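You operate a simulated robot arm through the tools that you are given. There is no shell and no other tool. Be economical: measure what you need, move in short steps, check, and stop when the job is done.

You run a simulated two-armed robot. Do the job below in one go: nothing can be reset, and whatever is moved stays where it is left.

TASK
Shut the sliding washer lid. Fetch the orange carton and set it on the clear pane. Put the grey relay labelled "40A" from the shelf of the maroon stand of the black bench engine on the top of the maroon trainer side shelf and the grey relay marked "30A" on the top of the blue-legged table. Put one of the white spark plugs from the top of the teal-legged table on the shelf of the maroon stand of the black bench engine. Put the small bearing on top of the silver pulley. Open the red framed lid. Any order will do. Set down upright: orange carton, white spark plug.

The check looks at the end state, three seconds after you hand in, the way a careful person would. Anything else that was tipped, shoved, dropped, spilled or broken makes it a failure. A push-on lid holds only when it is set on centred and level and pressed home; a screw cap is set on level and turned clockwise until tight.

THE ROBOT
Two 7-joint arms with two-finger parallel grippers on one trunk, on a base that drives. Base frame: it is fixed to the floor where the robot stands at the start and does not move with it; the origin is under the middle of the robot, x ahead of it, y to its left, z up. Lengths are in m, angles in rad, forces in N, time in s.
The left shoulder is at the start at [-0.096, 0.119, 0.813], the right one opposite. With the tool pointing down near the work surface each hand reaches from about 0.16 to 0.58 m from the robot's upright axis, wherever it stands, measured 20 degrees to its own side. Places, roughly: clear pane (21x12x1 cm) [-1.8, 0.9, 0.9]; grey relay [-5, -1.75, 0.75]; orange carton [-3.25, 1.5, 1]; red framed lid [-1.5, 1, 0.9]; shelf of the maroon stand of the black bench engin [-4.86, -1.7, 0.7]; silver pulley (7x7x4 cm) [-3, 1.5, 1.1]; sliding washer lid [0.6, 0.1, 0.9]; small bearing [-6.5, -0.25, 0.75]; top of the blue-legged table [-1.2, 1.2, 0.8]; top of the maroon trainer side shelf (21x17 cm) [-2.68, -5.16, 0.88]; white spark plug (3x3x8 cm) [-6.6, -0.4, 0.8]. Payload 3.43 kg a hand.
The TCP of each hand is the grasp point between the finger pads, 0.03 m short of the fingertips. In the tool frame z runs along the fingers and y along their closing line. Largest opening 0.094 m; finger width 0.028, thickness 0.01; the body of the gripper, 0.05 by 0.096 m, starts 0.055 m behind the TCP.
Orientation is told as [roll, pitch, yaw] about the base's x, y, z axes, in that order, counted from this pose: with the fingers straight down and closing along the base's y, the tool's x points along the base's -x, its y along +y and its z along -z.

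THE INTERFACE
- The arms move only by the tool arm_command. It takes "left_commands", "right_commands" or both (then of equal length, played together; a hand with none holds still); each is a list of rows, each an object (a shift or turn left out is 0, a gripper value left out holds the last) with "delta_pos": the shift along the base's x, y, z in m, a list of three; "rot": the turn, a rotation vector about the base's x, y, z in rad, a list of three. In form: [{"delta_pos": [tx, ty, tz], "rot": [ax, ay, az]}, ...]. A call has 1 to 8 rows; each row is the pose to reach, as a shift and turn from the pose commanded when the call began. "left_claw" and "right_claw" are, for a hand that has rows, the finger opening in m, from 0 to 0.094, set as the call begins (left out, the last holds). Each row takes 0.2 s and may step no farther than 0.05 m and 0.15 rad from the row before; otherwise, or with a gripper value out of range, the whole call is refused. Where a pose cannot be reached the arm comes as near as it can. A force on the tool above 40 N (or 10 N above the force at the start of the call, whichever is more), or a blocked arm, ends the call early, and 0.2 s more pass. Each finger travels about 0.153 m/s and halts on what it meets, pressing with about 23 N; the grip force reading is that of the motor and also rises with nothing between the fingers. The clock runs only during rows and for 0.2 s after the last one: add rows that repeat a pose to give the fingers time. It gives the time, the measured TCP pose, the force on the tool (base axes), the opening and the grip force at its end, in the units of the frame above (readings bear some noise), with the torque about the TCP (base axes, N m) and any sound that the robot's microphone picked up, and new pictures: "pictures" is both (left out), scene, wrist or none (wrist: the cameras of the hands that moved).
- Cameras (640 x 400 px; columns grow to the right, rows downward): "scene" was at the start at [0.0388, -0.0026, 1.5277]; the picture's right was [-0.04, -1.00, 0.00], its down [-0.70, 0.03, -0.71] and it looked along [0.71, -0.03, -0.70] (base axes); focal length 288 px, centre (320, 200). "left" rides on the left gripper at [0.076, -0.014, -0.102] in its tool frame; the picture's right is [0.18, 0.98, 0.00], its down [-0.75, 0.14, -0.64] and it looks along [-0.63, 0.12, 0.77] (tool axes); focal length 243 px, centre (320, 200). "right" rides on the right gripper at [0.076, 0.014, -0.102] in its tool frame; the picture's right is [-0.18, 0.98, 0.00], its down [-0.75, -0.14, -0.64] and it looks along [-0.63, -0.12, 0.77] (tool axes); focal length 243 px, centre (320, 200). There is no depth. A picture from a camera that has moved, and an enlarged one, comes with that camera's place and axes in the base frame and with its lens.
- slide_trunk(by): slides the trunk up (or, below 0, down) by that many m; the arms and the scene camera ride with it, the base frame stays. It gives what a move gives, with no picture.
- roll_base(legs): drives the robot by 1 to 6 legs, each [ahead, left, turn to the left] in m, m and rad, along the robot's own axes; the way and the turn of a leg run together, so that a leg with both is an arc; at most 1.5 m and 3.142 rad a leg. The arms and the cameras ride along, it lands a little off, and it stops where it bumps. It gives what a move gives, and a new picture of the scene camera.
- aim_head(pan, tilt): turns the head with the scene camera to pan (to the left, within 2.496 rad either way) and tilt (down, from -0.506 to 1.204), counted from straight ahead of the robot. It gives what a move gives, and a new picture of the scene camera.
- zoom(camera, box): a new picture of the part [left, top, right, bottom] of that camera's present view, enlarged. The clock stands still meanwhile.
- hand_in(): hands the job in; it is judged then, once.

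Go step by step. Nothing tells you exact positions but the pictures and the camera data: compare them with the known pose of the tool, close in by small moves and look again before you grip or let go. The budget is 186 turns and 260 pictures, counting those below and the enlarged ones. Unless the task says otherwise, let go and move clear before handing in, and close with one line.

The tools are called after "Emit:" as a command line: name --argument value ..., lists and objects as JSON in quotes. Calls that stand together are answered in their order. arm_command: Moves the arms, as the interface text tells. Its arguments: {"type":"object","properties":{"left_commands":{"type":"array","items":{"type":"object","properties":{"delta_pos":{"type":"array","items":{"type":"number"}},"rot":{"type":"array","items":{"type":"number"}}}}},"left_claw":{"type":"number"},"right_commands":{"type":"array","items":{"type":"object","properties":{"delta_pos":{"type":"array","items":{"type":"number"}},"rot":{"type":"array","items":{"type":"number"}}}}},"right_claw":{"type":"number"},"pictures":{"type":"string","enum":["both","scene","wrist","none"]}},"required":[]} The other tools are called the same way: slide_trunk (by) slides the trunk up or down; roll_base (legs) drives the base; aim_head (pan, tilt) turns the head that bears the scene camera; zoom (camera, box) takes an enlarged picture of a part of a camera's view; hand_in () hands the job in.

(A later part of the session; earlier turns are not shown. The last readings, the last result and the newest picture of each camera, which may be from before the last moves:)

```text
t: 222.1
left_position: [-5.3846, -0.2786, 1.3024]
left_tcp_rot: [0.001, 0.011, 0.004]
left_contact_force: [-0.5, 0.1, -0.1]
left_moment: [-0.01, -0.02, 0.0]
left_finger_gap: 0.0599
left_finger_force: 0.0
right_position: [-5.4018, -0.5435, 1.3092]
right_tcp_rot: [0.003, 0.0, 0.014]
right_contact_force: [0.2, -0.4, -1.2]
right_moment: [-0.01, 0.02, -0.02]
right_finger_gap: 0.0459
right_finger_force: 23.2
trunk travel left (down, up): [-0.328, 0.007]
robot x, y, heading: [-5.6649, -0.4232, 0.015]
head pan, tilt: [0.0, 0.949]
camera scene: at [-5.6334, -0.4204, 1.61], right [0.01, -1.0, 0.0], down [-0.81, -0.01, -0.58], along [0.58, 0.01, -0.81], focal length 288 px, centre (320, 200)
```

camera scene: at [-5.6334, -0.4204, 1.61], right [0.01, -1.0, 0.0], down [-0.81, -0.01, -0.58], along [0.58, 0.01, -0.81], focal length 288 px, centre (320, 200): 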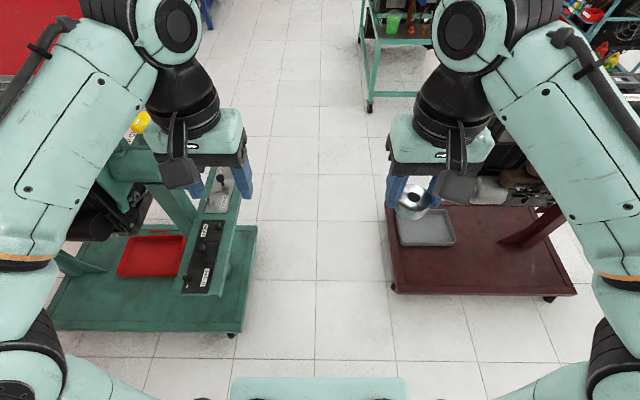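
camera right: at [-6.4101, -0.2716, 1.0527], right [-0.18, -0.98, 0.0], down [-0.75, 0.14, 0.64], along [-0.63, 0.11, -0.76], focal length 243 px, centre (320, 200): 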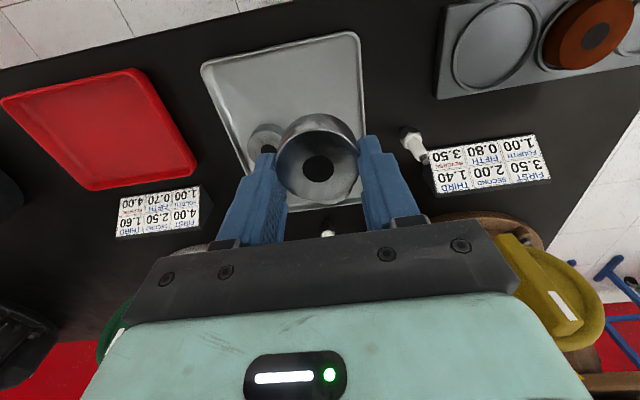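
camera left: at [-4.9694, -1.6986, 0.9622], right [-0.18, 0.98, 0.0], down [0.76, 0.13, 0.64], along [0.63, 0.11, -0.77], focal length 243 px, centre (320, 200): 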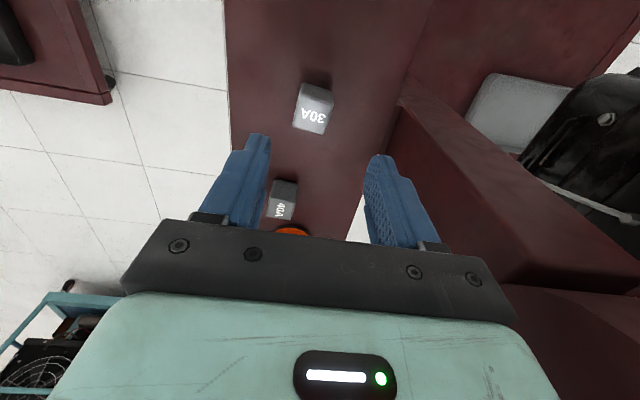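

Aligned with the corridor. I'll drive through, then turn to face back toward the stands.

Emit:
roll_base --legs '[[0, 0, -0.015], [0.8, 0, 0], [0.8, 0, 0], [0.05, 0, 3.14], [0, 1.15, 0]]'

Emit:
aim_head --pan 0.0 --tilt 0.9

```text
t: 247.9
left_position: [-4.3132, -1.6801, 1.3033]
left_tcp_rot: [0.003, 0.009, -3.129]
left_contact_force: [-0.1, -0.6, -0.6]
left_moment: [-0.01, 0.0, 0.01]
left_finger_gap: 0.0599
left_finger_force: 0.1
right_position: [-4.2999, -1.4153, 1.3102]
right_tcp_rot: [0.001, -0.001, -3.117]
right_contact_force: [1.4, -0.9, -1.9]
right_moment: [-0.02, 0.02, 0.01]
right_finger_gap: 0.046
right_finger_force: 22.5
trunk travel left (down, up): [-0.328, 0.007]
robot x, y, heading: [-4.0372, -1.5349, -3.122]
head pan, tilt: [0.0, 0.949]
camera scene: at [-4.0649, -1.5351, 1.61], right [-0.02, 1.0, 0.0], down [0.81, 0.02, -0.58], along [-0.58, -0.01, -0.81], focal length 288 px, centre (320, 200)
```

scene: 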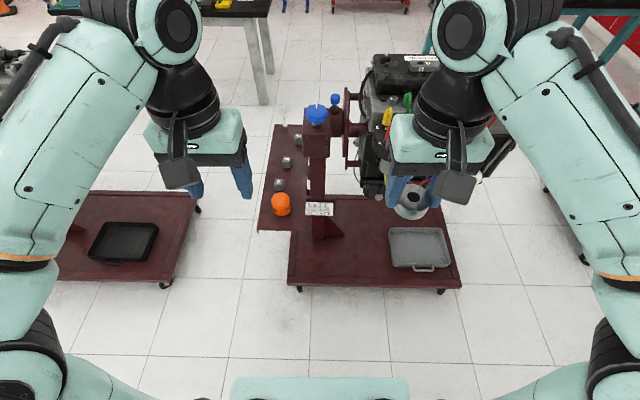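

```text
t: 248.6
left_position: [-4.3145, -1.6808, 1.303]
left_tcp_rot: [0.001, 0.008, -3.128]
left_contact_force: [-0.9, 0.5, -1.2]
left_moment: [0.01, 0.02, 0.01]
left_finger_gap: 0.0601
left_finger_force: 0.0
right_position: [-4.3007, -1.4153, 1.3089]
right_tcp_rot: [0.002, -0.001, -3.119]
right_contact_force: [0.5, 0.1, -1.2]
right_moment: [0.01, 0.0, 0.03]
right_finger_gap: 0.0458
right_finger_force: 22.7
trunk travel left (down, up): [-0.328, 0.007]
robot x, y, heading: [-4.0386, -1.5378, -3.118]
head pan, tilt: [0.0, 0.901]
camera scene: at [-4.0676, -1.5352, 1.6136], right [-0.02, 1.0, 0.0], down [0.78, 0.02, -0.62], along [-0.62, -0.01, -0.78], focal length 288 px, centre (320, 200)
```

scene: 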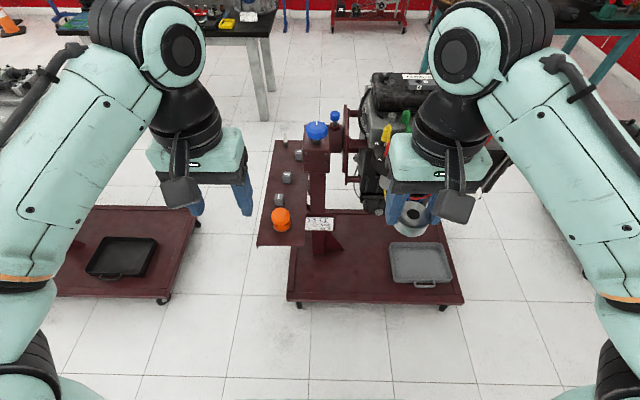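

The shelf is clearly visible from here: 40A near [-4.78, -1.72] and 30A near [-4.89, -1.69]. I'll move closer.

Emit:
roll_base --legs '[[0, 0, -0.023], [0.31, 0.08, 0]]'

Emit:
arm_command --left_commands '[{"delta_pos": [-0.02, 0.01, -0.045]}, {"delta_pos": [-0.04, 0.02, -0.09]}, {"delta_pos": [-0.06, 0.03, -0.135]}, {"delta_pos": [-0.08, 0.04, -0.18]}, {"delta_pos": [-0.105, 0.05, -0.22]}, {"delta_pos": [-0.13, 0.06, -0.26]}, {"delta_pos": [-0.155, 0.065, -0.3]}, {"delta_pos": [-0.18, 0.07, -0.34]}]'

```text
t: 251.0
left_position: [-4.5605, -1.7499, 1.3042]
left_tcp_rot: [0.001, 0.005, 3.132]
left_contact_force: [0.5, 0.0, 0.3]
left_moment: [-0.01, -0.02, 0.01]
left_finger_gap: 0.06
left_finger_force: 0.1
right_position: [-4.5416, -1.4845, 1.3097]
right_tcp_rot: [0.002, -0.004, -3.138]
right_contact_force: [0.7, -0.1, -1.0]
right_moment: [-0.02, 0.02, 0.02]
right_finger_gap: 0.0459
right_finger_force: 23.2
trunk travel left (down, up): [-0.328, 0.007]
robot x, y, heading: [-4.284, -1.6083, -3.139]
head pan, tilt: [0.0, 0.901]
stopped in leg 2: the robot was blocked; the commanded pose is now the measured one
camera scene: at [-4.3121, -1.6106, 1.6135], right [0.0, 1.0, 0.0], down [0.78, 0.0, -0.62], along [-0.62, 0.0, -0.78], focal length 288 px, centre (320, 200)
```

scene: 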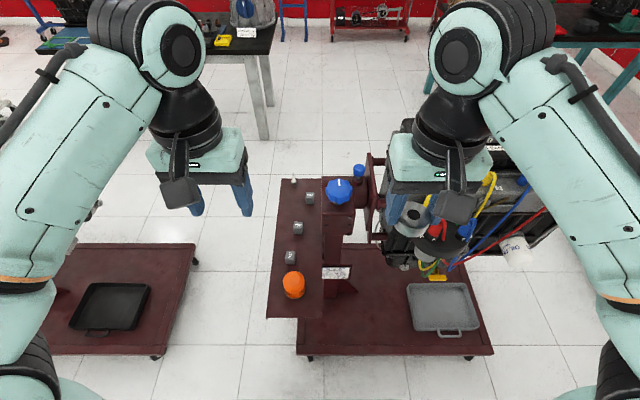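

```text
refused: row 1 steps farther than a row can; nothing moved
```

The base stopped against the stand's foot, so I'll back off a centimetre. The 40A relay is well within reach, so I'll fetch that first with the left hand.

Emit:
roll_base --legs '[[-0.015, 0, 0]]'

Emit:
arm_command --left_commands '[{"delta_pos": [-0.015, 0.003, -0.04]}, {"delta_pos": [-0.03, 0.006, -0.08]}, {"delta_pos": [-0.05, 0.01, -0.12]}, {"delta_pos": [-0.07, 0.013, -0.16]}, {"delta_pos": [-0.09, 0.017, -0.2]}, {"delta_pos": [-0.11, 0.02, -0.24]}, {"delta_pos": [-0.13, 0.025, -0.28]}, {"delta_pos": [-0.15, 0.03, -0.32]}]' --pictures "none"

Emit:
arm_command --left_commands '[{"delta_pos": [-0.025, 0.002, -0.03]}, {"delta_pos": [-0.05, 0.004, -0.06]}, {"delta_pos": [-0.075, 0.004, -0.1]}]'

```text
t: 251.8
left_position: [-4.5523, -1.7505, 1.3027]
left_tcp_rot: [0.0, 0.011, 3.132]
left_contact_force: [-0.2, 0.0, 0.6]
left_moment: [0.01, -0.04, -0.02]
left_finger_gap: 0.0601
left_finger_force: 0.0
right_position: [-4.5328, -1.4842, 1.3093]
right_tcp_rot: [0.001, 0.0, -3.137]
right_contact_force: [-1.3, -0.4, -1.4]
right_moment: [-0.02, -0.02, 0.0]
right_finger_gap: 0.0464
right_finger_force: 22.9
trunk travel left (down, up): [-0.328, 0.007]
robot x, y, heading: [-4.2711, -1.6103, -3.142]
head pan, tilt: [0.0, 0.901]
camera scene: at [-4.3045, -1.6102, 1.6139], right [0.0, 1.0, 0.0], down [0.79, 0.0, -0.62], along [-0.62, 0.0, -0.79], focal length 288 px, centre (320, 200)
```

scene: 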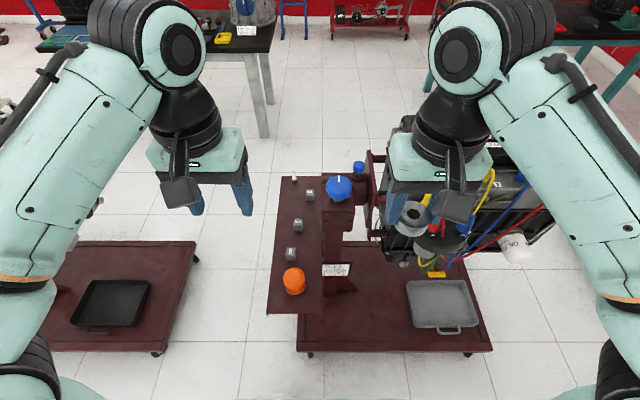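

```text
t: 253.6
left_position: [-4.7016, -1.7205, 0.9845]
left_tcp_rot: [0.002, 0.006, 3.133]
left_contact_force: [0.3, 0.5, -0.4]
left_moment: [0.03, 0.02, 0.02]
left_finger_gap: 0.06
left_finger_force: 0.0
right_position: [-4.5312, -1.4852, 1.311]
right_tcp_rot: [0.001, -0.002, -3.138]
right_contact_force: [1.0, -0.2, -1.6]
right_moment: [-0.05, 0.04, 0.0]
right_finger_gap: 0.046
right_finger_force: 22.8
trunk travel left (down, up): [-0.328, 0.007]
robot x, y, heading: [-4.2694, -1.6078, -3.137]
head pan, tilt: [0.0, 0.901]
```

```text
t: 254.4
left_position: [-4.7761, -1.7159, 0.8839]
left_tcp_rot: [0.002, 0.007, 3.133]
left_contact_force: [0.2, 0.0, -1.0]
left_moment: [0.05, -0.04, 0.0]
left_finger_gap: 0.0599
left_finger_force: 0.1
right_position: [-4.5317, -1.4839, 1.3098]
right_tcp_rot: [0.001, -0.002, -3.138]
right_contact_force: [0.2, 0.3, -2.6]
right_moment: [-0.02, 0.01, 0.01]
right_finger_gap: 0.0459
right_finger_force: 22.9
trunk travel left (down, up): [-0.328, 0.007]
robot x, y, heading: [-4.2709, -1.6112, -3.138]
head pan, tilt: [0.0, 0.901]
camera scene: at [-4.3022, -1.6103, 1.6136], right [0.0, 1.0, 0.0], down [0.78, 0.0, -0.62], along [-0.62, 0.0, -0.78], focal length 288 px, centre (320, 200)
camera left: at [-4.6992, -1.7012, 0.9869], right [0.18, -0.98, 0.0], down [-0.76, -0.13, 0.64], along [-0.63, -0.11, -0.77], focal length 243 px, centre (320, 200)
```

scene: 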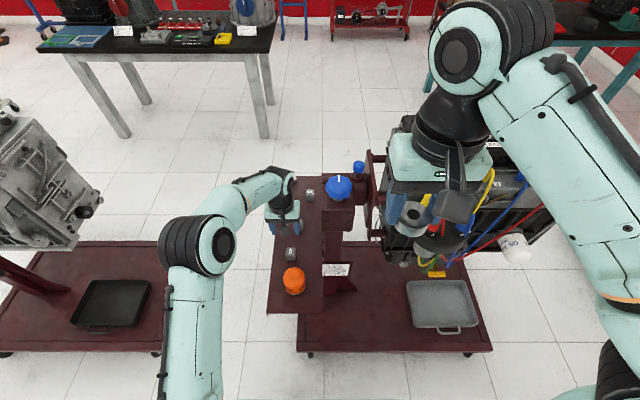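
left: 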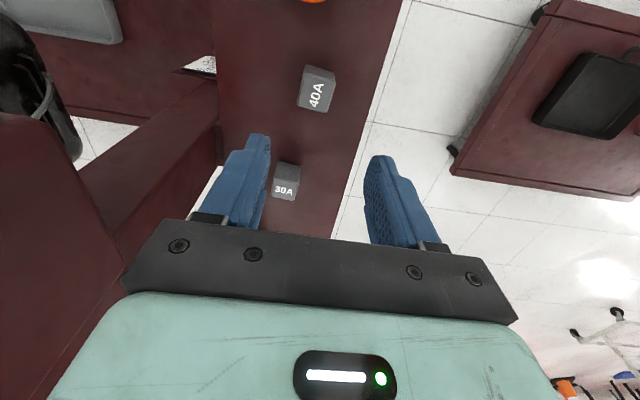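

The 40A relay is directly below. I'll descend and grip it.

Emit:
arm_command --left_commands '[{"delta_pos": [0, 0.004, -0.04]}, {"delta_pos": [0, 0.004, -0.08]}, {"delta_pos": [0, 0.004, -0.12]}, {"delta_pos": [0, 0.004, -0.15]}, {"delta_pos": [0, 0.004, -0.163]}]' --pictures "wrist"

```text
t: 255.6
left_position: [-4.7737, -1.7122, 0.7303]
left_tcp_rot: [-0.001, 0.011, 3.133]
left_contact_force: [13.3, -1.9, 17.2]
left_moment: [0.5, -0.14, -0.25]
left_finger_gap: 0.0592
left_finger_force: 0.0
right_position: [-4.5284, -1.4846, 1.3105]
right_tcp_rot: [0.001, -0.004, -3.139]
right_contact_force: [0.1, 0.3, -1.8]
right_moment: [0.0, 0.0, 0.02]
right_finger_gap: 0.046
right_finger_force: 23.1
trunk travel left (down, up): [-0.328, 0.007]
robot x, y, heading: [-4.2703, -1.6136, -3.145]
head pan, tilt: [0.0, 0.901]
stopped in row 5 (left hand): the force on the tool passed its limit at 49 N (the readings are from after the stop); the commanded pose is now the measured one
camera left: at [-4.6974, -1.697, 0.8335], right [0.17, -0.98, 0.0], down [-0.76, -0.13, 0.63], along [-0.62, -0.11, -0.77], focal length 243 px, centre (320, 200)
```

left: 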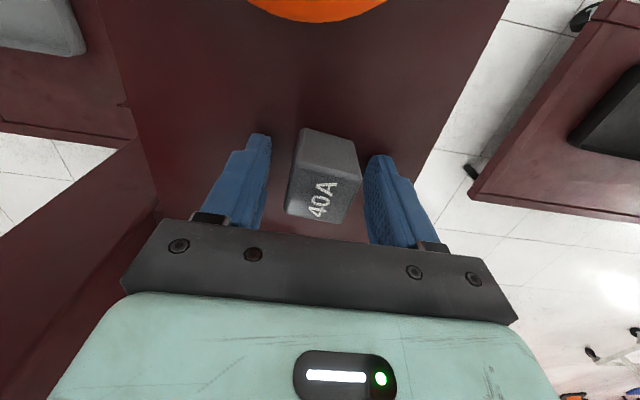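

The fingertips touched the shelf on both sides of the relay. I'll raise 2 mm, close, and lift.

Emit:
arm_command --left_commands '[{"delta_pos": [0, 0, 0.003]}, {"delta_pos": [0, 0, 0.003]}]' --pictures "none"

Emit:
arm_command --left_commands '[{"delta_pos": [0, 0, 0]}, {"delta_pos": [0, 0, 0]}, {"delta_pos": [0, 0, 0]}, {"delta_pos": [0, 0, 0.01]}, {"delta_pos": [0, 0, 0.02]}, {"delta_pos": [0, 0, 0.04]}]' --left_claw 0.0 --pictures "wrist"

```text
t: 256.2
left_position: [-4.7755, -1.7116, 0.7305]
left_tcp_rot: [0.003, 0.009, 3.13]
left_contact_force: [-0.7, 0.0, 1.1]
left_moment: [0.02, -0.01, -0.02]
left_finger_gap: 0.0601
left_finger_force: 0.1
right_position: [-4.5311, -1.4858, 1.3095]
right_tcp_rot: [0.001, -0.001, -3.137]
right_contact_force: [0.5, 0.0, -0.7]
right_moment: [-0.01, -0.01, 0.01]
right_finger_gap: 0.0461
right_finger_force: 22.9
trunk travel left (down, up): [-0.328, 0.007]
robot x, y, heading: [-4.2686, -1.6079, -3.141]
head pan, tilt: [0.0, 0.901]
```

```text
t: 257.6
left_position: [-4.7736, -1.7124, 0.7721]
left_tcp_rot: [0.003, 0.009, 3.13]
left_contact_force: [0.0, 0.2, -0.6]
left_moment: [-0.02, 0.01, 0.01]
left_finger_gap: 0.0359
left_finger_force: 22.6
right_position: [-4.5297, -1.4847, 1.309]
right_tcp_rot: [0.001, -0.003, -3.136]
right_contact_force: [0.0, -0.3, -2.5]
right_moment: [0.02, -0.01, 0.01]
right_finger_gap: 0.0459
right_finger_force: 22.9
trunk travel left (down, up): [-0.328, 0.007]
robot x, y, heading: [-4.2717, -1.609, -3.139]
head pan, tilt: [0.0, 0.901]
camera left: at [-4.6983, -1.6972, 0.8746], right [0.17, -0.98, 0.0], down [-0.76, -0.13, 0.64], along [-0.62, -0.11, -0.77], focal length 243 px, centre (320, 200)
```

left: 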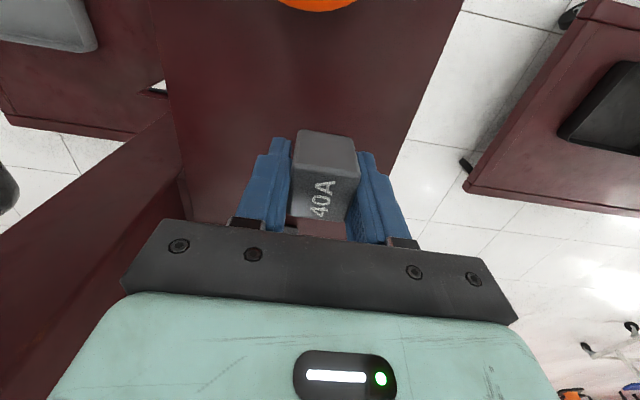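

The 40A relay is in hand. I'll lift clear, retract, back away and turn toward -y to find the maroon trainer.

Emit:
arm_command --left_commands '[{"delta_pos": [0.005, 0, 0.04]}, {"delta_pos": [0.01, 0, 0.08]}, {"delta_pos": [0.025, 0, 0.12]}, {"delta_pos": [0.045, 0, 0.16]}, {"delta_pos": [0.065, 0, 0.2]}, {"delta_pos": [0.085, 0, 0.24]}, {"delta_pos": [0.11, 0, 0.28]}, {"delta_pos": [0.14, 0, 0.32]}]' --pictures "none"

Emit:
roll_base --legs '[[-0.3, 0, 0], [0, 0, 1.571]]'

Emit:
aim_head --pan 0.25 --tilt 0.4

```text
t: 259.4
left_position: [-4.6344, -1.7108, 1.0908]
left_tcp_rot: [0.002, 0.01, 3.13]
left_contact_force: [0.3, 0.3, -0.7]
left_moment: [0.01, 0.01, 0.02]
left_finger_gap: 0.0355
left_finger_force: 22.6
right_position: [-4.529, -1.4854, 1.3102]
right_tcp_rot: [0.001, -0.003, -3.137]
right_contact_force: [-0.2, 0.3, -0.9]
right_moment: [0.0, 0.04, -0.03]
right_finger_gap: 0.0461
right_finger_force: 23.2
trunk travel left (down, up): [-0.328, 0.007]
robot x, y, heading: [-4.2713, -1.6115, -3.14]
head pan, tilt: [0.0, 0.901]
```

```text
t: 265.2
left_position: [-3.8703, -1.9735, 1.0905]
left_tcp_rot: [0.002, 0.009, -1.582]
left_contact_force: [0.0, 0.4, -0.1]
left_moment: [0.02, 0.0, -0.03]
left_finger_gap: 0.0354
left_finger_force: 22.6
right_position: [-4.0973, -1.8706, 1.3099]
right_tcp_rot: [0.001, -0.001, -1.568]
right_contact_force: [-1.0, 0.0, -1.1]
right_moment: [0.02, -0.01, 0.0]
right_finger_gap: 0.046
right_finger_force: 23.3
trunk travel left (down, up): [-0.328, 0.007]
robot x, y, heading: [-3.9684, -1.6082, -1.567]
head pan, tilt: [0.0, 0.901]
camera scene: at [-3.9708, -1.6412, 1.6136], right [-1.0, 0.0, 0.0], down [0.0, 0.78, -0.62], along [0.0, -0.62, -0.78], focal length 288 px, centre (320, 200)
```

scene: 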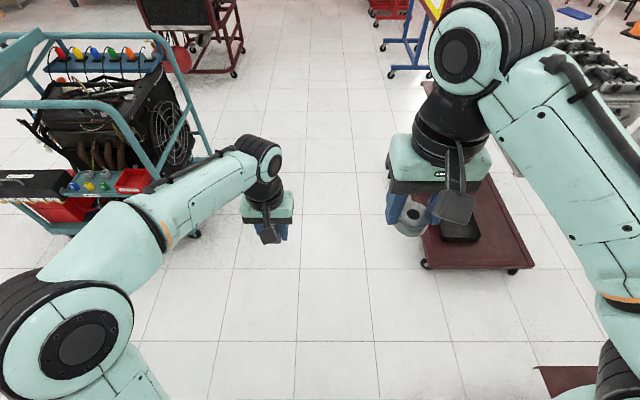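

```text
t: 266.2
left_position: [-3.871, -1.9729, 1.0912]
left_tcp_rot: [0.003, 0.012, -1.581]
left_contact_force: [-1.3, 0.3, -0.4]
left_moment: [0.01, 0.01, 0.02]
left_finger_gap: 0.0355
left_finger_force: 22.6
right_position: [-4.0974, -1.87, 1.3109]
right_tcp_rot: [0.001, -0.002, -1.567]
right_contact_force: [-0.2, 0.0, -1.3]
right_moment: [-0.01, 0.02, 0.0]
right_finger_gap: 0.0462
right_finger_force: 23.3
trunk travel left (down, up): [-0.328, 0.007]
robot x, y, heading: [-3.9696, -1.6102, -1.567]
head pan, tilt: [0.25, 0.4]
camera scene: at [-3.9479, -1.6555, 1.6566], right [-0.97, -0.25, 0.0], down [-0.1, 0.38, -0.92], along [0.23, -0.89, -0.39], focal length 288 px, centre (320, 200)
```

scene: 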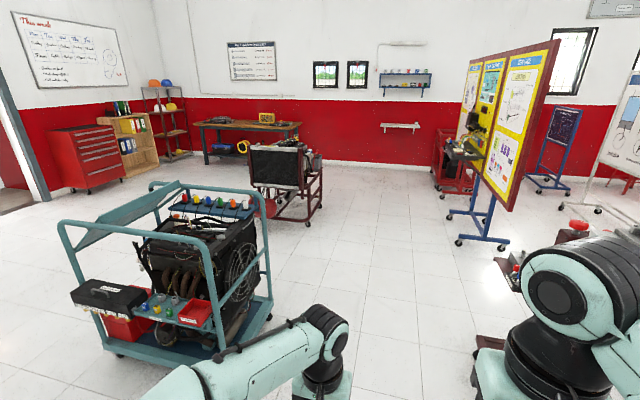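

The maroon-framed trainer stands ahead-left. I'll zoom in.

Emit:
zoom --camera "scene" --box '[220, 110, 360, 240]'

```text
3.08 times, centred on (290, 175) of scene
camera zoom: at [-3.9479, -1.6555, 1.6566], right [-0.97, -0.25, 0.0], down [-0.1, 0.38, -0.92], along [0.23, -0.89, -0.39], focal length 886 px, centre (412, 277)
```

zoom: 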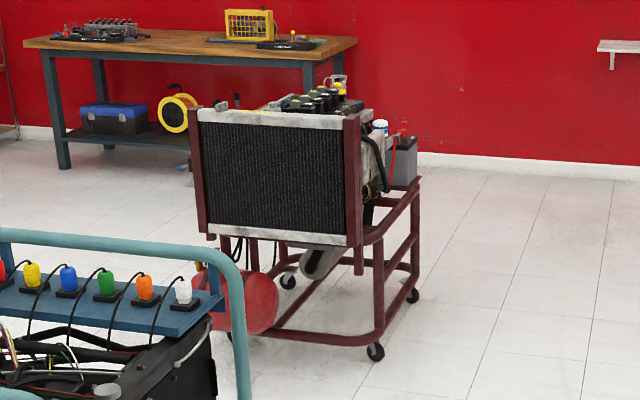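

The trainer spans about x -3.0…-2.35, y -4.6…-5.3, and its side shelf isn't visible from here. I'll drive down the aisle and look at it from the side.

Emit:
roll_base --legs '[[1.5, 0, 0], [1.5, 0, 0], [0.5, 0, 0]]'

Emit:
aim_head --pan 1.4 --tilt 0.5

```text
t: 283.2
left_position: [-3.8964, -5.4744, 1.0911]
left_tcp_rot: [0.0, 0.011, -1.584]
left_contact_force: [-0.7, 0.6, -0.7]
left_moment: [0.0, -0.03, -0.01]
left_finger_gap: 0.0356
left_finger_force: 23.2
right_position: [-4.1218, -5.3704, 1.3102]
right_tcp_rot: [0.002, -0.001, -1.571]
right_contact_force: [0.5, -1.0, -0.9]
right_moment: [0.02, -0.01, 0.01]
right_finger_gap: 0.0461
right_finger_force: 22.6
trunk travel left (down, up): [-0.328, 0.007]
robot x, y, heading: [-3.9914, -5.1131, -1.572]
head pan, tilt: [0.25, 0.4]
camera scene: at [-3.9717, -5.156, 1.6565], right [-0.97, -0.24, 0.0], down [-0.09, 0.38, -0.92], along [0.22, -0.89, -0.39], focal length 288 px, centre (320, 200)
```

scene: 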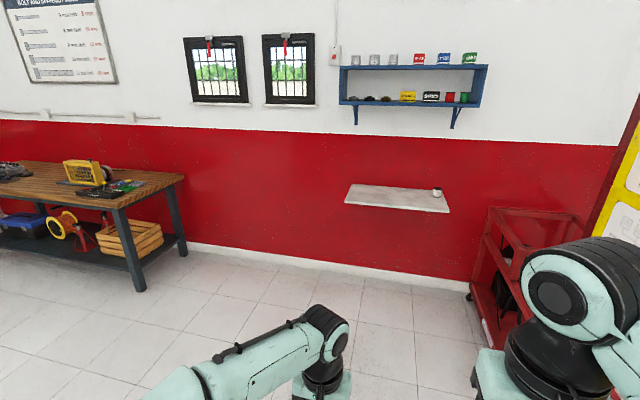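

```text
t: 284.6
left_position: [-3.8959, -5.4748, 1.0917]
left_tcp_rot: [0.002, 0.008, -1.585]
left_contact_force: [-0.2, 0.1, -0.3]
left_moment: [-0.01, -0.02, 0.04]
left_finger_gap: 0.0355
left_finger_force: 23.0
right_position: [-4.1223, -5.3714, 1.3098]
right_tcp_rot: [0.003, -0.001, -1.57]
right_contact_force: [0.3, 0.4, -1.5]
right_moment: [0.01, -0.04, -0.01]
right_finger_gap: 0.046
right_finger_force: 23.1
trunk travel left (down, up): [-0.328, 0.007]
robot x, y, heading: [-3.9933, -5.1098, -1.571]
head pan, tilt: [1.4, 0.499]
camera scene: at [-3.9048, -5.0823, 1.6475], right [-0.17, -0.98, 0.0], down [-0.47, 0.08, -0.88], along [0.86, -0.15, -0.48], focal length 288 px, centre (320, 200)
```

scene: 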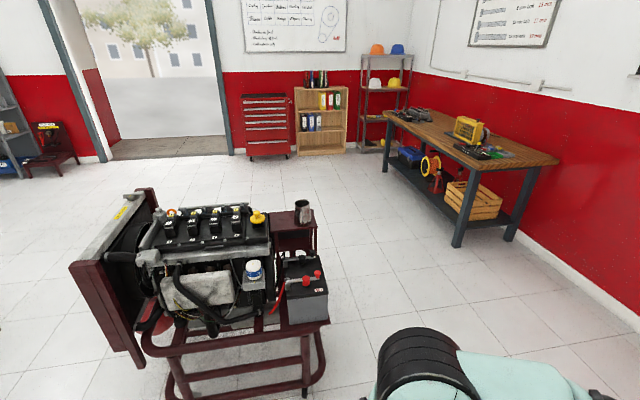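

Emit:
zoom --camera "scene" --box '[220, 180, 360, 300]'

```text
3.33 times, centred on (290, 240) of scene
camera zoom: at [-3.9048, -5.0823, 1.6475], right [-0.17, -0.98, 0.0], down [-0.47, 0.08, -0.88], along [0.86, -0.15, -0.48], focal length 959 px, centre (420, 67)
```

zoom: 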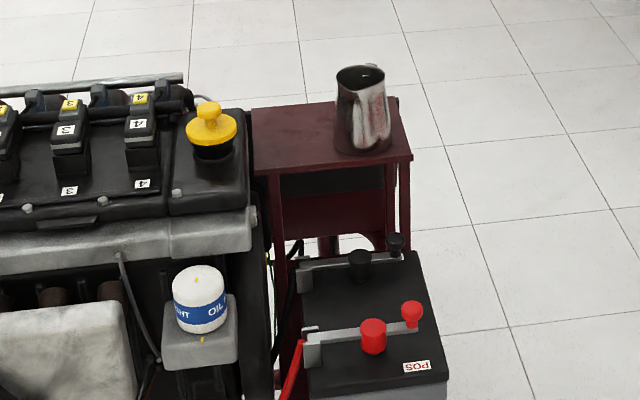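

The shelf top spans x -2.79…-2.62, y -5.05…-5.27 and holds a steel jug, with free space at its far side. I'll go round behind the trainer and approach facing +y.

Emit:
roll_base --legs '[[0.87, 0, 0], [0, 0, 1.571], [0, 0, 1.571], [0, -1.44, 0]]'

Emit:
aim_head --pan 0.0 --tilt 0.7

```text
t: 309.2
left_position: [-2.6717, -5.5977, 1.0909]
left_tcp_rot: [0.0, 0.011, 1.58]
left_contact_force: [0.6, -0.8, 0.4]
left_moment: [0.0, 0.05, 0.01]
left_finger_gap: 0.0356
left_finger_force: 22.9
right_position: [-2.4425, -5.6966, 1.3104]
right_tcp_rot: [0.0, -0.001, 1.596]
right_contact_force: [-0.3, -0.1, -1.6]
right_moment: [-0.01, 0.0, 0.0]
right_finger_gap: 0.0459
right_finger_force: 23.1
trunk travel left (down, up): [-0.328, 0.007]
robot x, y, heading: [-2.5612, -5.9566, 1.59]
head pan, tilt: [1.4, 0.499]
camera scene: at [-2.6526, -5.9889, 1.6475], right [0.15, 0.99, 0.0], down [0.47, -0.07, -0.88], along [-0.87, 0.13, -0.48], focal length 288 px, centre (320, 200)
```

scene: 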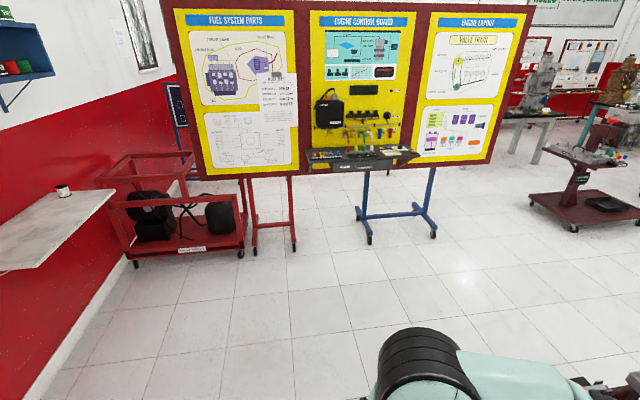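

```text
t: 310.8
left_position: [-2.6718, -5.5963, 1.0908]
left_tcp_rot: [0.002, 0.01, 1.58]
left_contact_force: [-1.0, 0.3, -0.4]
left_moment: [0.0, 0.0, 0.01]
left_finger_gap: 0.036
left_finger_force: 23.1
right_position: [-2.4435, -5.6954, 1.3086]
right_tcp_rot: [0.003, -0.003, 1.596]
right_contact_force: [0.4, -0.6, -1.8]
right_moment: [0.02, -0.02, 0.03]
right_finger_gap: 0.0458
right_finger_force: 23.2
trunk travel left (down, up): [-0.328, 0.007]
robot x, y, heading: [-2.5613, -5.9604, 1.593]
head pan, tilt: [0.0, 0.7]
camera scene: at [-2.5646, -5.9176, 1.6298], right [1.0, 0.02, 0.0], down [0.01, -0.64, -0.76], along [-0.02, 0.76, -0.64], focal length 288 px, centre (320, 200)
```

scene: 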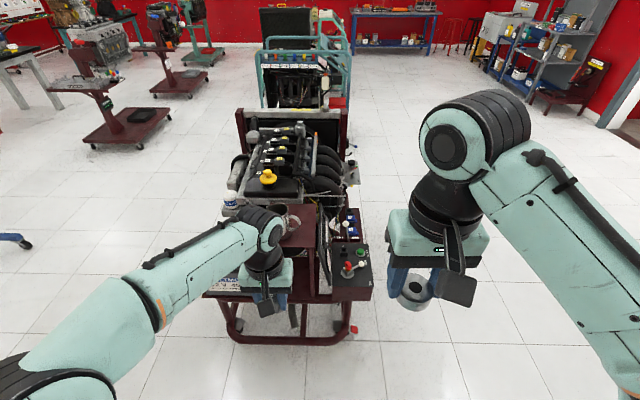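

Emit:
zoom --camera "scene" --box '[220, 160, 400, 350]'

```text
2.11 times, centred on (310, 255) of scene
camera zoom: at [-2.5646, -5.9176, 1.6298], right [1.0, 0.02, 0.0], down [0.01, -0.64, -0.76], along [-0.02, 0.76, -0.64], focal length 606 px, centre (341, 84)
```

zoom: 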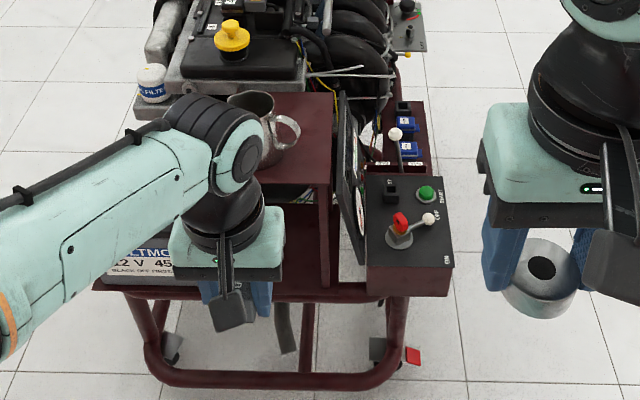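

There is room for the relay behind the jug at about [-2.665, -5.09, 0.88]. I'll square up, move closer, and reach over at a height that clears the jug.

Emit:
roll_base --legs '[[0, 0, -0.022], [0.35, 0, 0]]'

Emit:
arm_command --left_commands '[{"delta_pos": [0.0, 0.03, 0.0]}, {"delta_pos": [0.0, 0.06, 0.0]}, {"delta_pos": [0.0, 0.09, 0.0]}, {"delta_pos": [0.0, 0.12, 0.0]}, {"delta_pos": [0.0, 0.15, 0.0]}]'

```text
t: 313.4
left_position: [-2.663, -5.2439, 1.0914]
left_tcp_rot: [0.001, 0.009, 1.557]
left_contact_force: [0.6, -0.6, -1.6]
left_moment: [0.0, -0.02, 0.02]
left_finger_gap: 0.0356
left_finger_force: 22.5
right_position: [-2.4367, -5.3465, 1.3092]
right_tcp_rot: [0.002, -0.002, 1.57]
right_contact_force: [0.7, 0.1, -1.5]
right_moment: [-0.03, -0.02, 0.01]
right_finger_gap: 0.046
right_finger_force: 22.8
trunk travel left (down, up): [-0.328, 0.007]
robot x, y, heading: [-2.5654, -5.6072, 1.576]
head pan, tilt: [0.0, 0.7]
camera scene: at [-2.5629, -5.5657, 1.6296], right [1.0, 0.0, 0.0], down [0.0, -0.64, -0.77], along [0.0, 0.77, -0.64], focal length 288 px, centre (320, 200)
```

scene: 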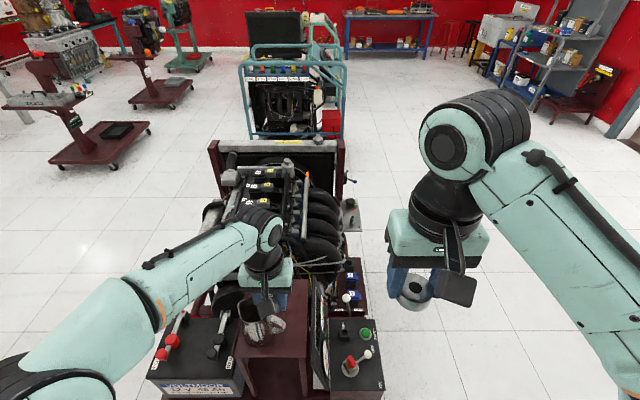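

```text
t: 314.6
left_position: [-2.663, -5.0917, 1.0891]
left_tcp_rot: [0.002, 0.011, 1.555]
left_contact_force: [0.3, 0.6, -1.4]
left_moment: [-0.02, -0.01, 0.0]
left_finger_gap: 0.0357
left_finger_force: 23.5
right_position: [-2.4365, -5.3457, 1.3086]
right_tcp_rot: [0.002, -0.002, 1.571]
right_contact_force: [0.7, 0.5, -1.1]
right_moment: [-0.01, 0.03, 0.02]
right_finger_gap: 0.0463
right_finger_force: 23.2
trunk travel left (down, up): [-0.328, 0.007]
robot x, y, heading: [-2.5678, -5.6039, 1.57]
head pan, tilt: [0.0, 0.7]
camera scene: at [-2.5626, -5.5641, 1.6298], right [1.0, 0.0, 0.0], down [0.0, -0.64, -0.76], along [0.0, 0.76, -0.64], focal length 288 px, centre (320, 200)
camera left: at [-2.6491, -5.1658, 1.193], right [-0.99, -0.17, 0.0], down [-0.13, 0.76, 0.63], along [-0.11, 0.62, -0.77], focal length 243 px, centre (320, 200)
```

scene: 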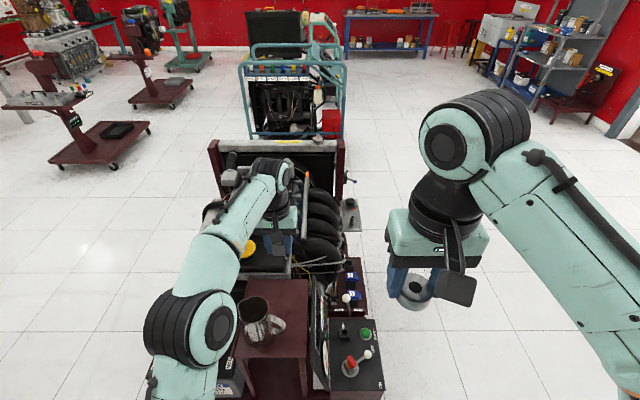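
left: 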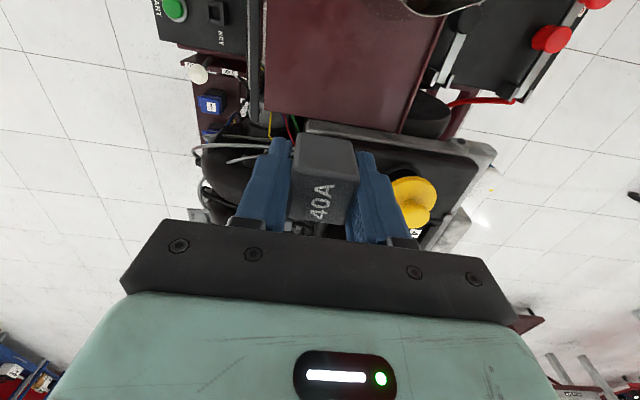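

The far edge of the plate is at y≈-5.05, with the engine just behind it. I'll set the relay down at y≈-5.11 to stay clear of both engine and jug.

Emit:
arm_command --left_commands '[{"delta_pos": [0.002, -0.018, -0.03]}, {"delta_pos": [0.002, -0.018, -0.07]}, {"delta_pos": [0.002, -0.018, -0.11]}, {"delta_pos": [0.002, -0.018, -0.145]}]'

```text
t: 315.6
left_position: [-2.6611, -5.1104, 0.9441]
left_tcp_rot: [0.002, 0.008, 1.557]
left_contact_force: [1.2, 0.0, -0.3]
left_moment: [0.0, 0.01, -0.01]
left_finger_gap: 0.0356
left_finger_force: 23.0
right_position: [-2.4377, -5.3456, 1.3098]
right_tcp_rot: [0.001, -0.002, 1.57]
right_contact_force: [-0.2, -0.3, -1.6]
right_moment: [0.02, 0.01, -0.04]
right_finger_gap: 0.0461
right_finger_force: 22.7
trunk travel left (down, up): [-0.328, 0.007]
robot x, y, heading: [-2.5645, -5.6044, 1.569]
head pan, tilt: [0.0, 0.7]
camera scene: at [-2.5629, -5.5651, 1.6298], right [1.0, 0.0, 0.0], down [0.0, -0.64, -0.76], along [0.0, 0.76, -0.64], focal length 288 px, centre (320, 200)
camera left: at [-2.6471, -5.1845, 1.048], right [-0.99, -0.17, 0.0], down [-0.13, 0.76, 0.64], along [-0.11, 0.63, -0.77], focal length 243 px, centre (320, 200)
```

scene: 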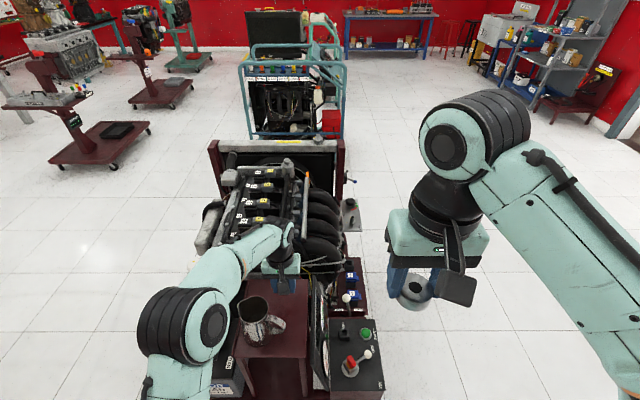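
left: 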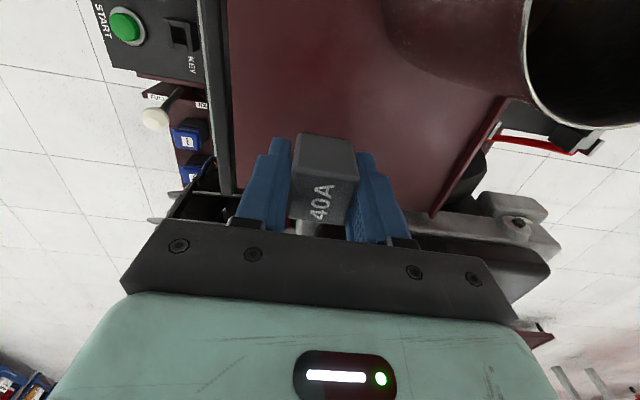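

Emit:
arm_command --left_commands '[{"delta_pos": [0, 0, -0.015]}, {"delta_pos": [0, 0, -0.025]}, {"delta_pos": [0, 0, -0.029]}, {"delta_pos": [0, 0, -0.032]}]' --pictures "none"

Emit:
arm_command --left_commands '[{"delta_pos": [0, 0, -0.003]}, {"delta_pos": [0, 0, -0.006]}]' --pictures "wrist"

```text
t: 316.6
left_position: [-2.6616, -5.1103, 0.9137]
left_tcp_rot: [0.003, 0.01, 1.558]
left_contact_force: [0.0, 0.1, 0.5]
left_moment: [0.01, 0.03, 0.01]
left_finger_gap: 0.0355
left_finger_force: 23.3
right_position: [-2.4373, -5.3474, 1.3087]
right_tcp_rot: [0.001, 0.0, 1.572]
right_contact_force: [0.8, -1.1, -1.4]
right_moment: [-0.02, 0.01, 0.01]
right_finger_gap: 0.046
right_finger_force: 23.1
trunk travel left (down, up): [-0.328, 0.007]
robot x, y, heading: [-2.5634, -5.6074, 1.572]
head pan, tilt: [0.0, 0.7]
```

```text
t: 317.2
left_position: [-2.6593, -5.1103, 0.9085]
left_tcp_rot: [0.003, 0.01, 1.556]
left_contact_force: [0.5, 0.1, -1.3]
left_moment: [0.01, -0.01, 0.01]
left_finger_gap: 0.0357
left_finger_force: 23.2
right_position: [-2.4373, -5.346, 1.3103]
right_tcp_rot: [0.001, -0.001, 1.572]
right_contact_force: [-0.7, -0.6, -1.8]
right_moment: [0.0, 0.02, 0.01]
right_finger_gap: 0.046
right_finger_force: 23.1
trunk travel left (down, up): [-0.328, 0.007]
robot x, y, heading: [-2.5659, -5.6092, 1.571]
head pan, tilt: [0.0, 0.7]
camera left: at [-2.6471, -5.1849, 1.0111], right [-0.99, -0.17, 0.0], down [-0.13, 0.76, 0.63], along [-0.11, 0.62, -0.77], focal length 243 px, centre (320, 200)
```

left: 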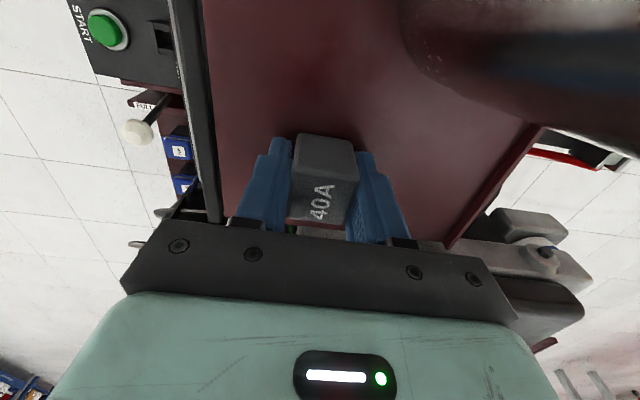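

Emit:
arm_command --left_commands '[{"delta_pos": [0, 0, -0.003]}, {"delta_pos": [0, 0, -0.006]}]' --pictures "none"

Emit:
arm_command --left_commands '[{"delta_pos": [0, 0, -0.003]}, {"delta_pos": [0, 0, -0.006]}]' --pictures "none"

```text
t: 317.8
left_position: [-2.6614, -5.111, 0.9056]
left_tcp_rot: [0.001, 0.003, 1.557]
left_contact_force: [-1.5, -3.5, 17.9]
left_moment: [-0.35, 0.05, -0.02]
left_finger_gap: 0.0357
left_finger_force: 22.7
right_position: [-2.4364, -5.3484, 1.3103]
right_tcp_rot: [0.002, -0.004, 1.571]
right_contact_force: [-0.1, -0.4, -2.4]
right_moment: [0.0, -0.03, -0.02]
right_finger_gap: 0.0461
right_finger_force: 23.3
trunk travel left (down, up): [-0.328, 0.007]
robot x, y, heading: [-2.5658, -5.607, 1.569]
head pan, tilt: [0.0, 0.7]
```

```text
t: 318.3
left_position: [-2.6613, -5.1094, 0.9055]
left_tcp_rot: [-0.002, 0.0, 1.557]
left_contact_force: [-0.9, -7.1, 17.0]
left_moment: [-0.54, 0.2, 0.09]
left_finger_gap: 0.0356
left_finger_force: 22.3
right_position: [-2.4366, -5.3481, 1.3101]
right_tcp_rot: [0.001, -0.002, 1.57]
right_contact_force: [0.3, 0.4, -1.5]
right_moment: [0.01, 0.01, -0.03]
right_finger_gap: 0.0461
right_finger_force: 22.7
trunk travel left (down, up): [-0.328, 0.007]
robot x, y, heading: [-2.5626, -5.6036, 1.573]
head pan, tilt: [0.0, 0.7]
stopped in row 2 (left hand): the force on the tool passed its limit at 44 N (the readings are from after the stop); the commanded pose is now the measured one
```

The relay is down on the plate (contact at 0.905). I'll release and lift.

Emit:
arm_command --left_commands '[{"delta_pos": [0, 0, 0.001]}, {"delta_pos": [0, 0, 0.001]}, {"delta_pos": [0, 0, 0.001]}, {"delta_pos": [0, 0, 0.03]}, {"delta_pos": [0, 0, 0.07]}, {"delta_pos": [0, 0, 0.11]}, {"delta_pos": [0, 0, 0.15]}, {"delta_pos": [0, 0, 0.185]}]' --left_claw 0.052 --pictures "wrist"

```text
t: 320.1
left_position: [-2.6605, -5.1089, 1.0885]
left_tcp_rot: [-0.001, 0.001, 1.557]
left_contact_force: [0.3, 0.3, 0.7]
left_moment: [-0.01, 0.02, -0.01]
left_finger_gap: 0.0519
left_finger_force: 0.0
right_position: [-2.436, -5.3471, 1.3103]
right_tcp_rot: [0.002, -0.002, 1.57]
right_contact_force: [-0.6, -0.1, -1.5]
right_moment: [-0.04, 0.01, 0.04]
right_finger_gap: 0.0461
right_finger_force: 23.5
trunk travel left (down, up): [-0.328, 0.007]
robot x, y, heading: [-2.5656, -5.6076, 1.572]
head pan, tilt: [0.0, 0.7]
camera left: at [-2.6472, -5.1843, 1.1917], right [-0.99, -0.17, 0.0], down [-0.13, 0.76, 0.64], along [-0.11, 0.63, -0.77], focal length 243 px, centre (320, 200)
```

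left: 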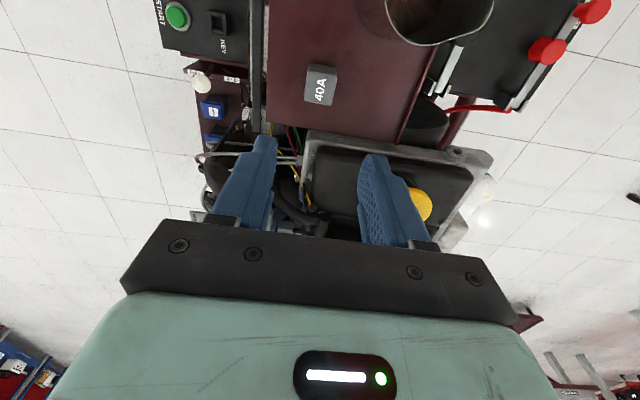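

The 40A relay is on the trainer side shelf. I'll retract and drive back to the engine stand for the 30A.

Emit:
arm_command --left_commands '[{"delta_pos": [0, -0.04, 0.02]}, {"delta_pos": [0, -0.08, 0.04]}, {"delta_pos": [0, -0.12, 0.06]}, {"delta_pos": [0, -0.16, 0.09]}, {"delta_pos": [0, -0.19, 0.12]}, {"delta_pos": [0, -0.22, 0.15]}]' --pictures "none"

Emit:
roll_base --legs '[[-0.4, 0, 0], [0, 1.35, 0], [1.5, 0, 0], [1.5, 0, 0], [1.4, 0, 0], [0, 0, 1.571]]'

```text
t: 321.5
left_position: [-2.6606, -5.3309, 1.2382]
left_tcp_rot: [0.0, 0.002, 1.556]
left_contact_force: [-0.2, -0.6, 0.8]
left_moment: [0.0, 0.04, 0.01]
left_finger_gap: 0.0517
left_finger_force: 0.0
right_position: [-2.4375, -5.3485, 1.3102]
right_tcp_rot: [0.002, -0.003, 1.57]
right_contact_force: [-0.4, 0.0, -2.5]
right_moment: [0.01, -0.04, 0.01]
right_finger_gap: 0.0461
right_finger_force: 23.2
trunk travel left (down, up): [-0.328, 0.007]
robot x, y, heading: [-2.5649, -5.6085, 1.57]
head pan, tilt: [0.0, 0.7]
```

```text
t: 356.3
left_position: [-3.9431, -1.3154, 1.2366]
left_tcp_rot: [-0.001, 0.003, 1.525]
left_contact_force: [-0.2, 0.3, 1.0]
left_moment: [-0.02, 0.0, -0.02]
left_finger_gap: 0.0521
left_finger_force: 0.1
right_position: [-3.7202, -1.3402, 1.3107]
right_tcp_rot: [0.003, 0.0, 1.54]
right_contact_force: [-0.8, -0.8, -1.8]
right_moment: [0.01, 0.0, -0.01]
right_finger_gap: 0.046
right_finger_force: 23.3
trunk travel left (down, up): [-0.328, 0.007]
robot x, y, heading: [-3.8509, -1.5972, 1.536]
head pan, tilt: [0.0, 0.7]
stopped in leg 5: the robot was blocked; the commanded pose is now the measured one
camera scene: at [-3.8538, -1.5546, 1.6298], right [1.0, -0.03, 0.0], down [-0.02, -0.64, -0.76], along [0.03, 0.76, -0.64], focal length 288 px, centre (320, 200)
```

scene: 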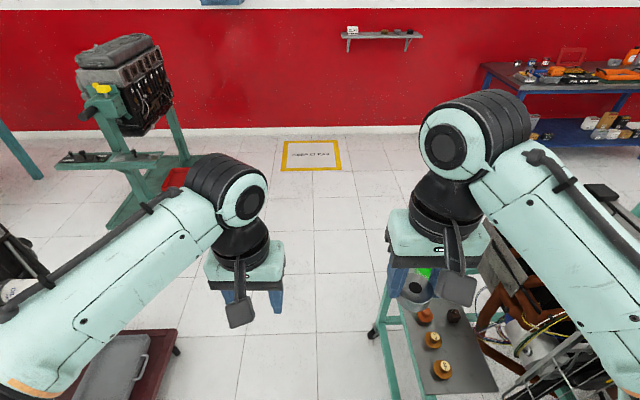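

I was stopped near the grey engine's table, barely touching, and nothing on it looks moved. I'll strafe left, away from it, then turn to face the maroon stand.

Emit:
roll_base --legs '[[0, 0.13, 0], [0, 0, 1.605], [0, 0.02, 0]]'

Emit:
zoom --camera "scene" --box '[200, 100, 400, 300]'

```text
t: 362.4
left_position: [-4.2638, -1.7085, 1.2385]
left_tcp_rot: [-0.001, 0.0, 3.134]
left_contact_force: [0.1, 0.5, -0.4]
left_moment: [-0.02, -0.02, 0.01]
left_finger_gap: 0.0521
left_finger_force: 0.0
right_position: [-4.2479, -1.4861, 1.3099]
right_tcp_rot: [0.002, -0.002, -3.137]
right_contact_force: [0.0, 0.4, -1.0]
right_moment: [0.04, 0.01, -0.02]
right_finger_gap: 0.0461
right_finger_force: 23.3
trunk travel left (down, up): [-0.328, 0.007]
robot x, y, heading: [-3.9851, -1.6109, -3.14]
head pan, tilt: [0.0, 0.7]
camera scene: at [-4.026, -1.6106, 1.6298], right [0.0, 1.0, 0.0], down [0.64, 0.0, -0.76], along [-0.76, 0.0, -0.64], focal length 288 px, centre (320, 200)
```

scene: 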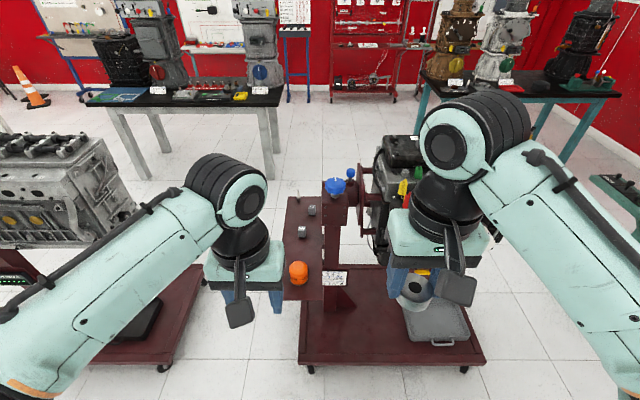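

```text
2.00 times, centred on (300, 200) of scene
camera zoom: at [-4.026, -1.6106, 1.6298], right [0.0, 1.0, 0.0], down [0.64, 0.0, -0.76], along [-0.76, 0.0, -0.64], focal length 576 px, centre (360, 200)
```

zoom: 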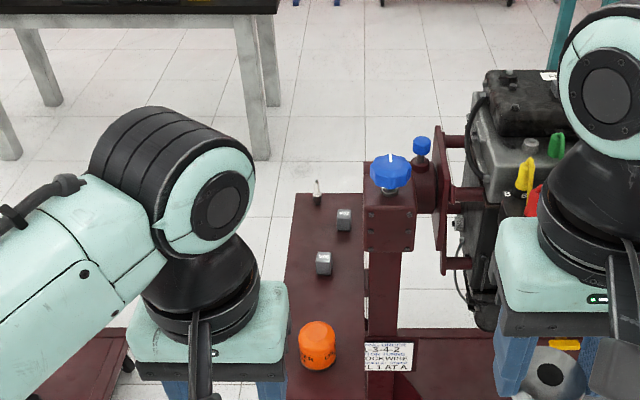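

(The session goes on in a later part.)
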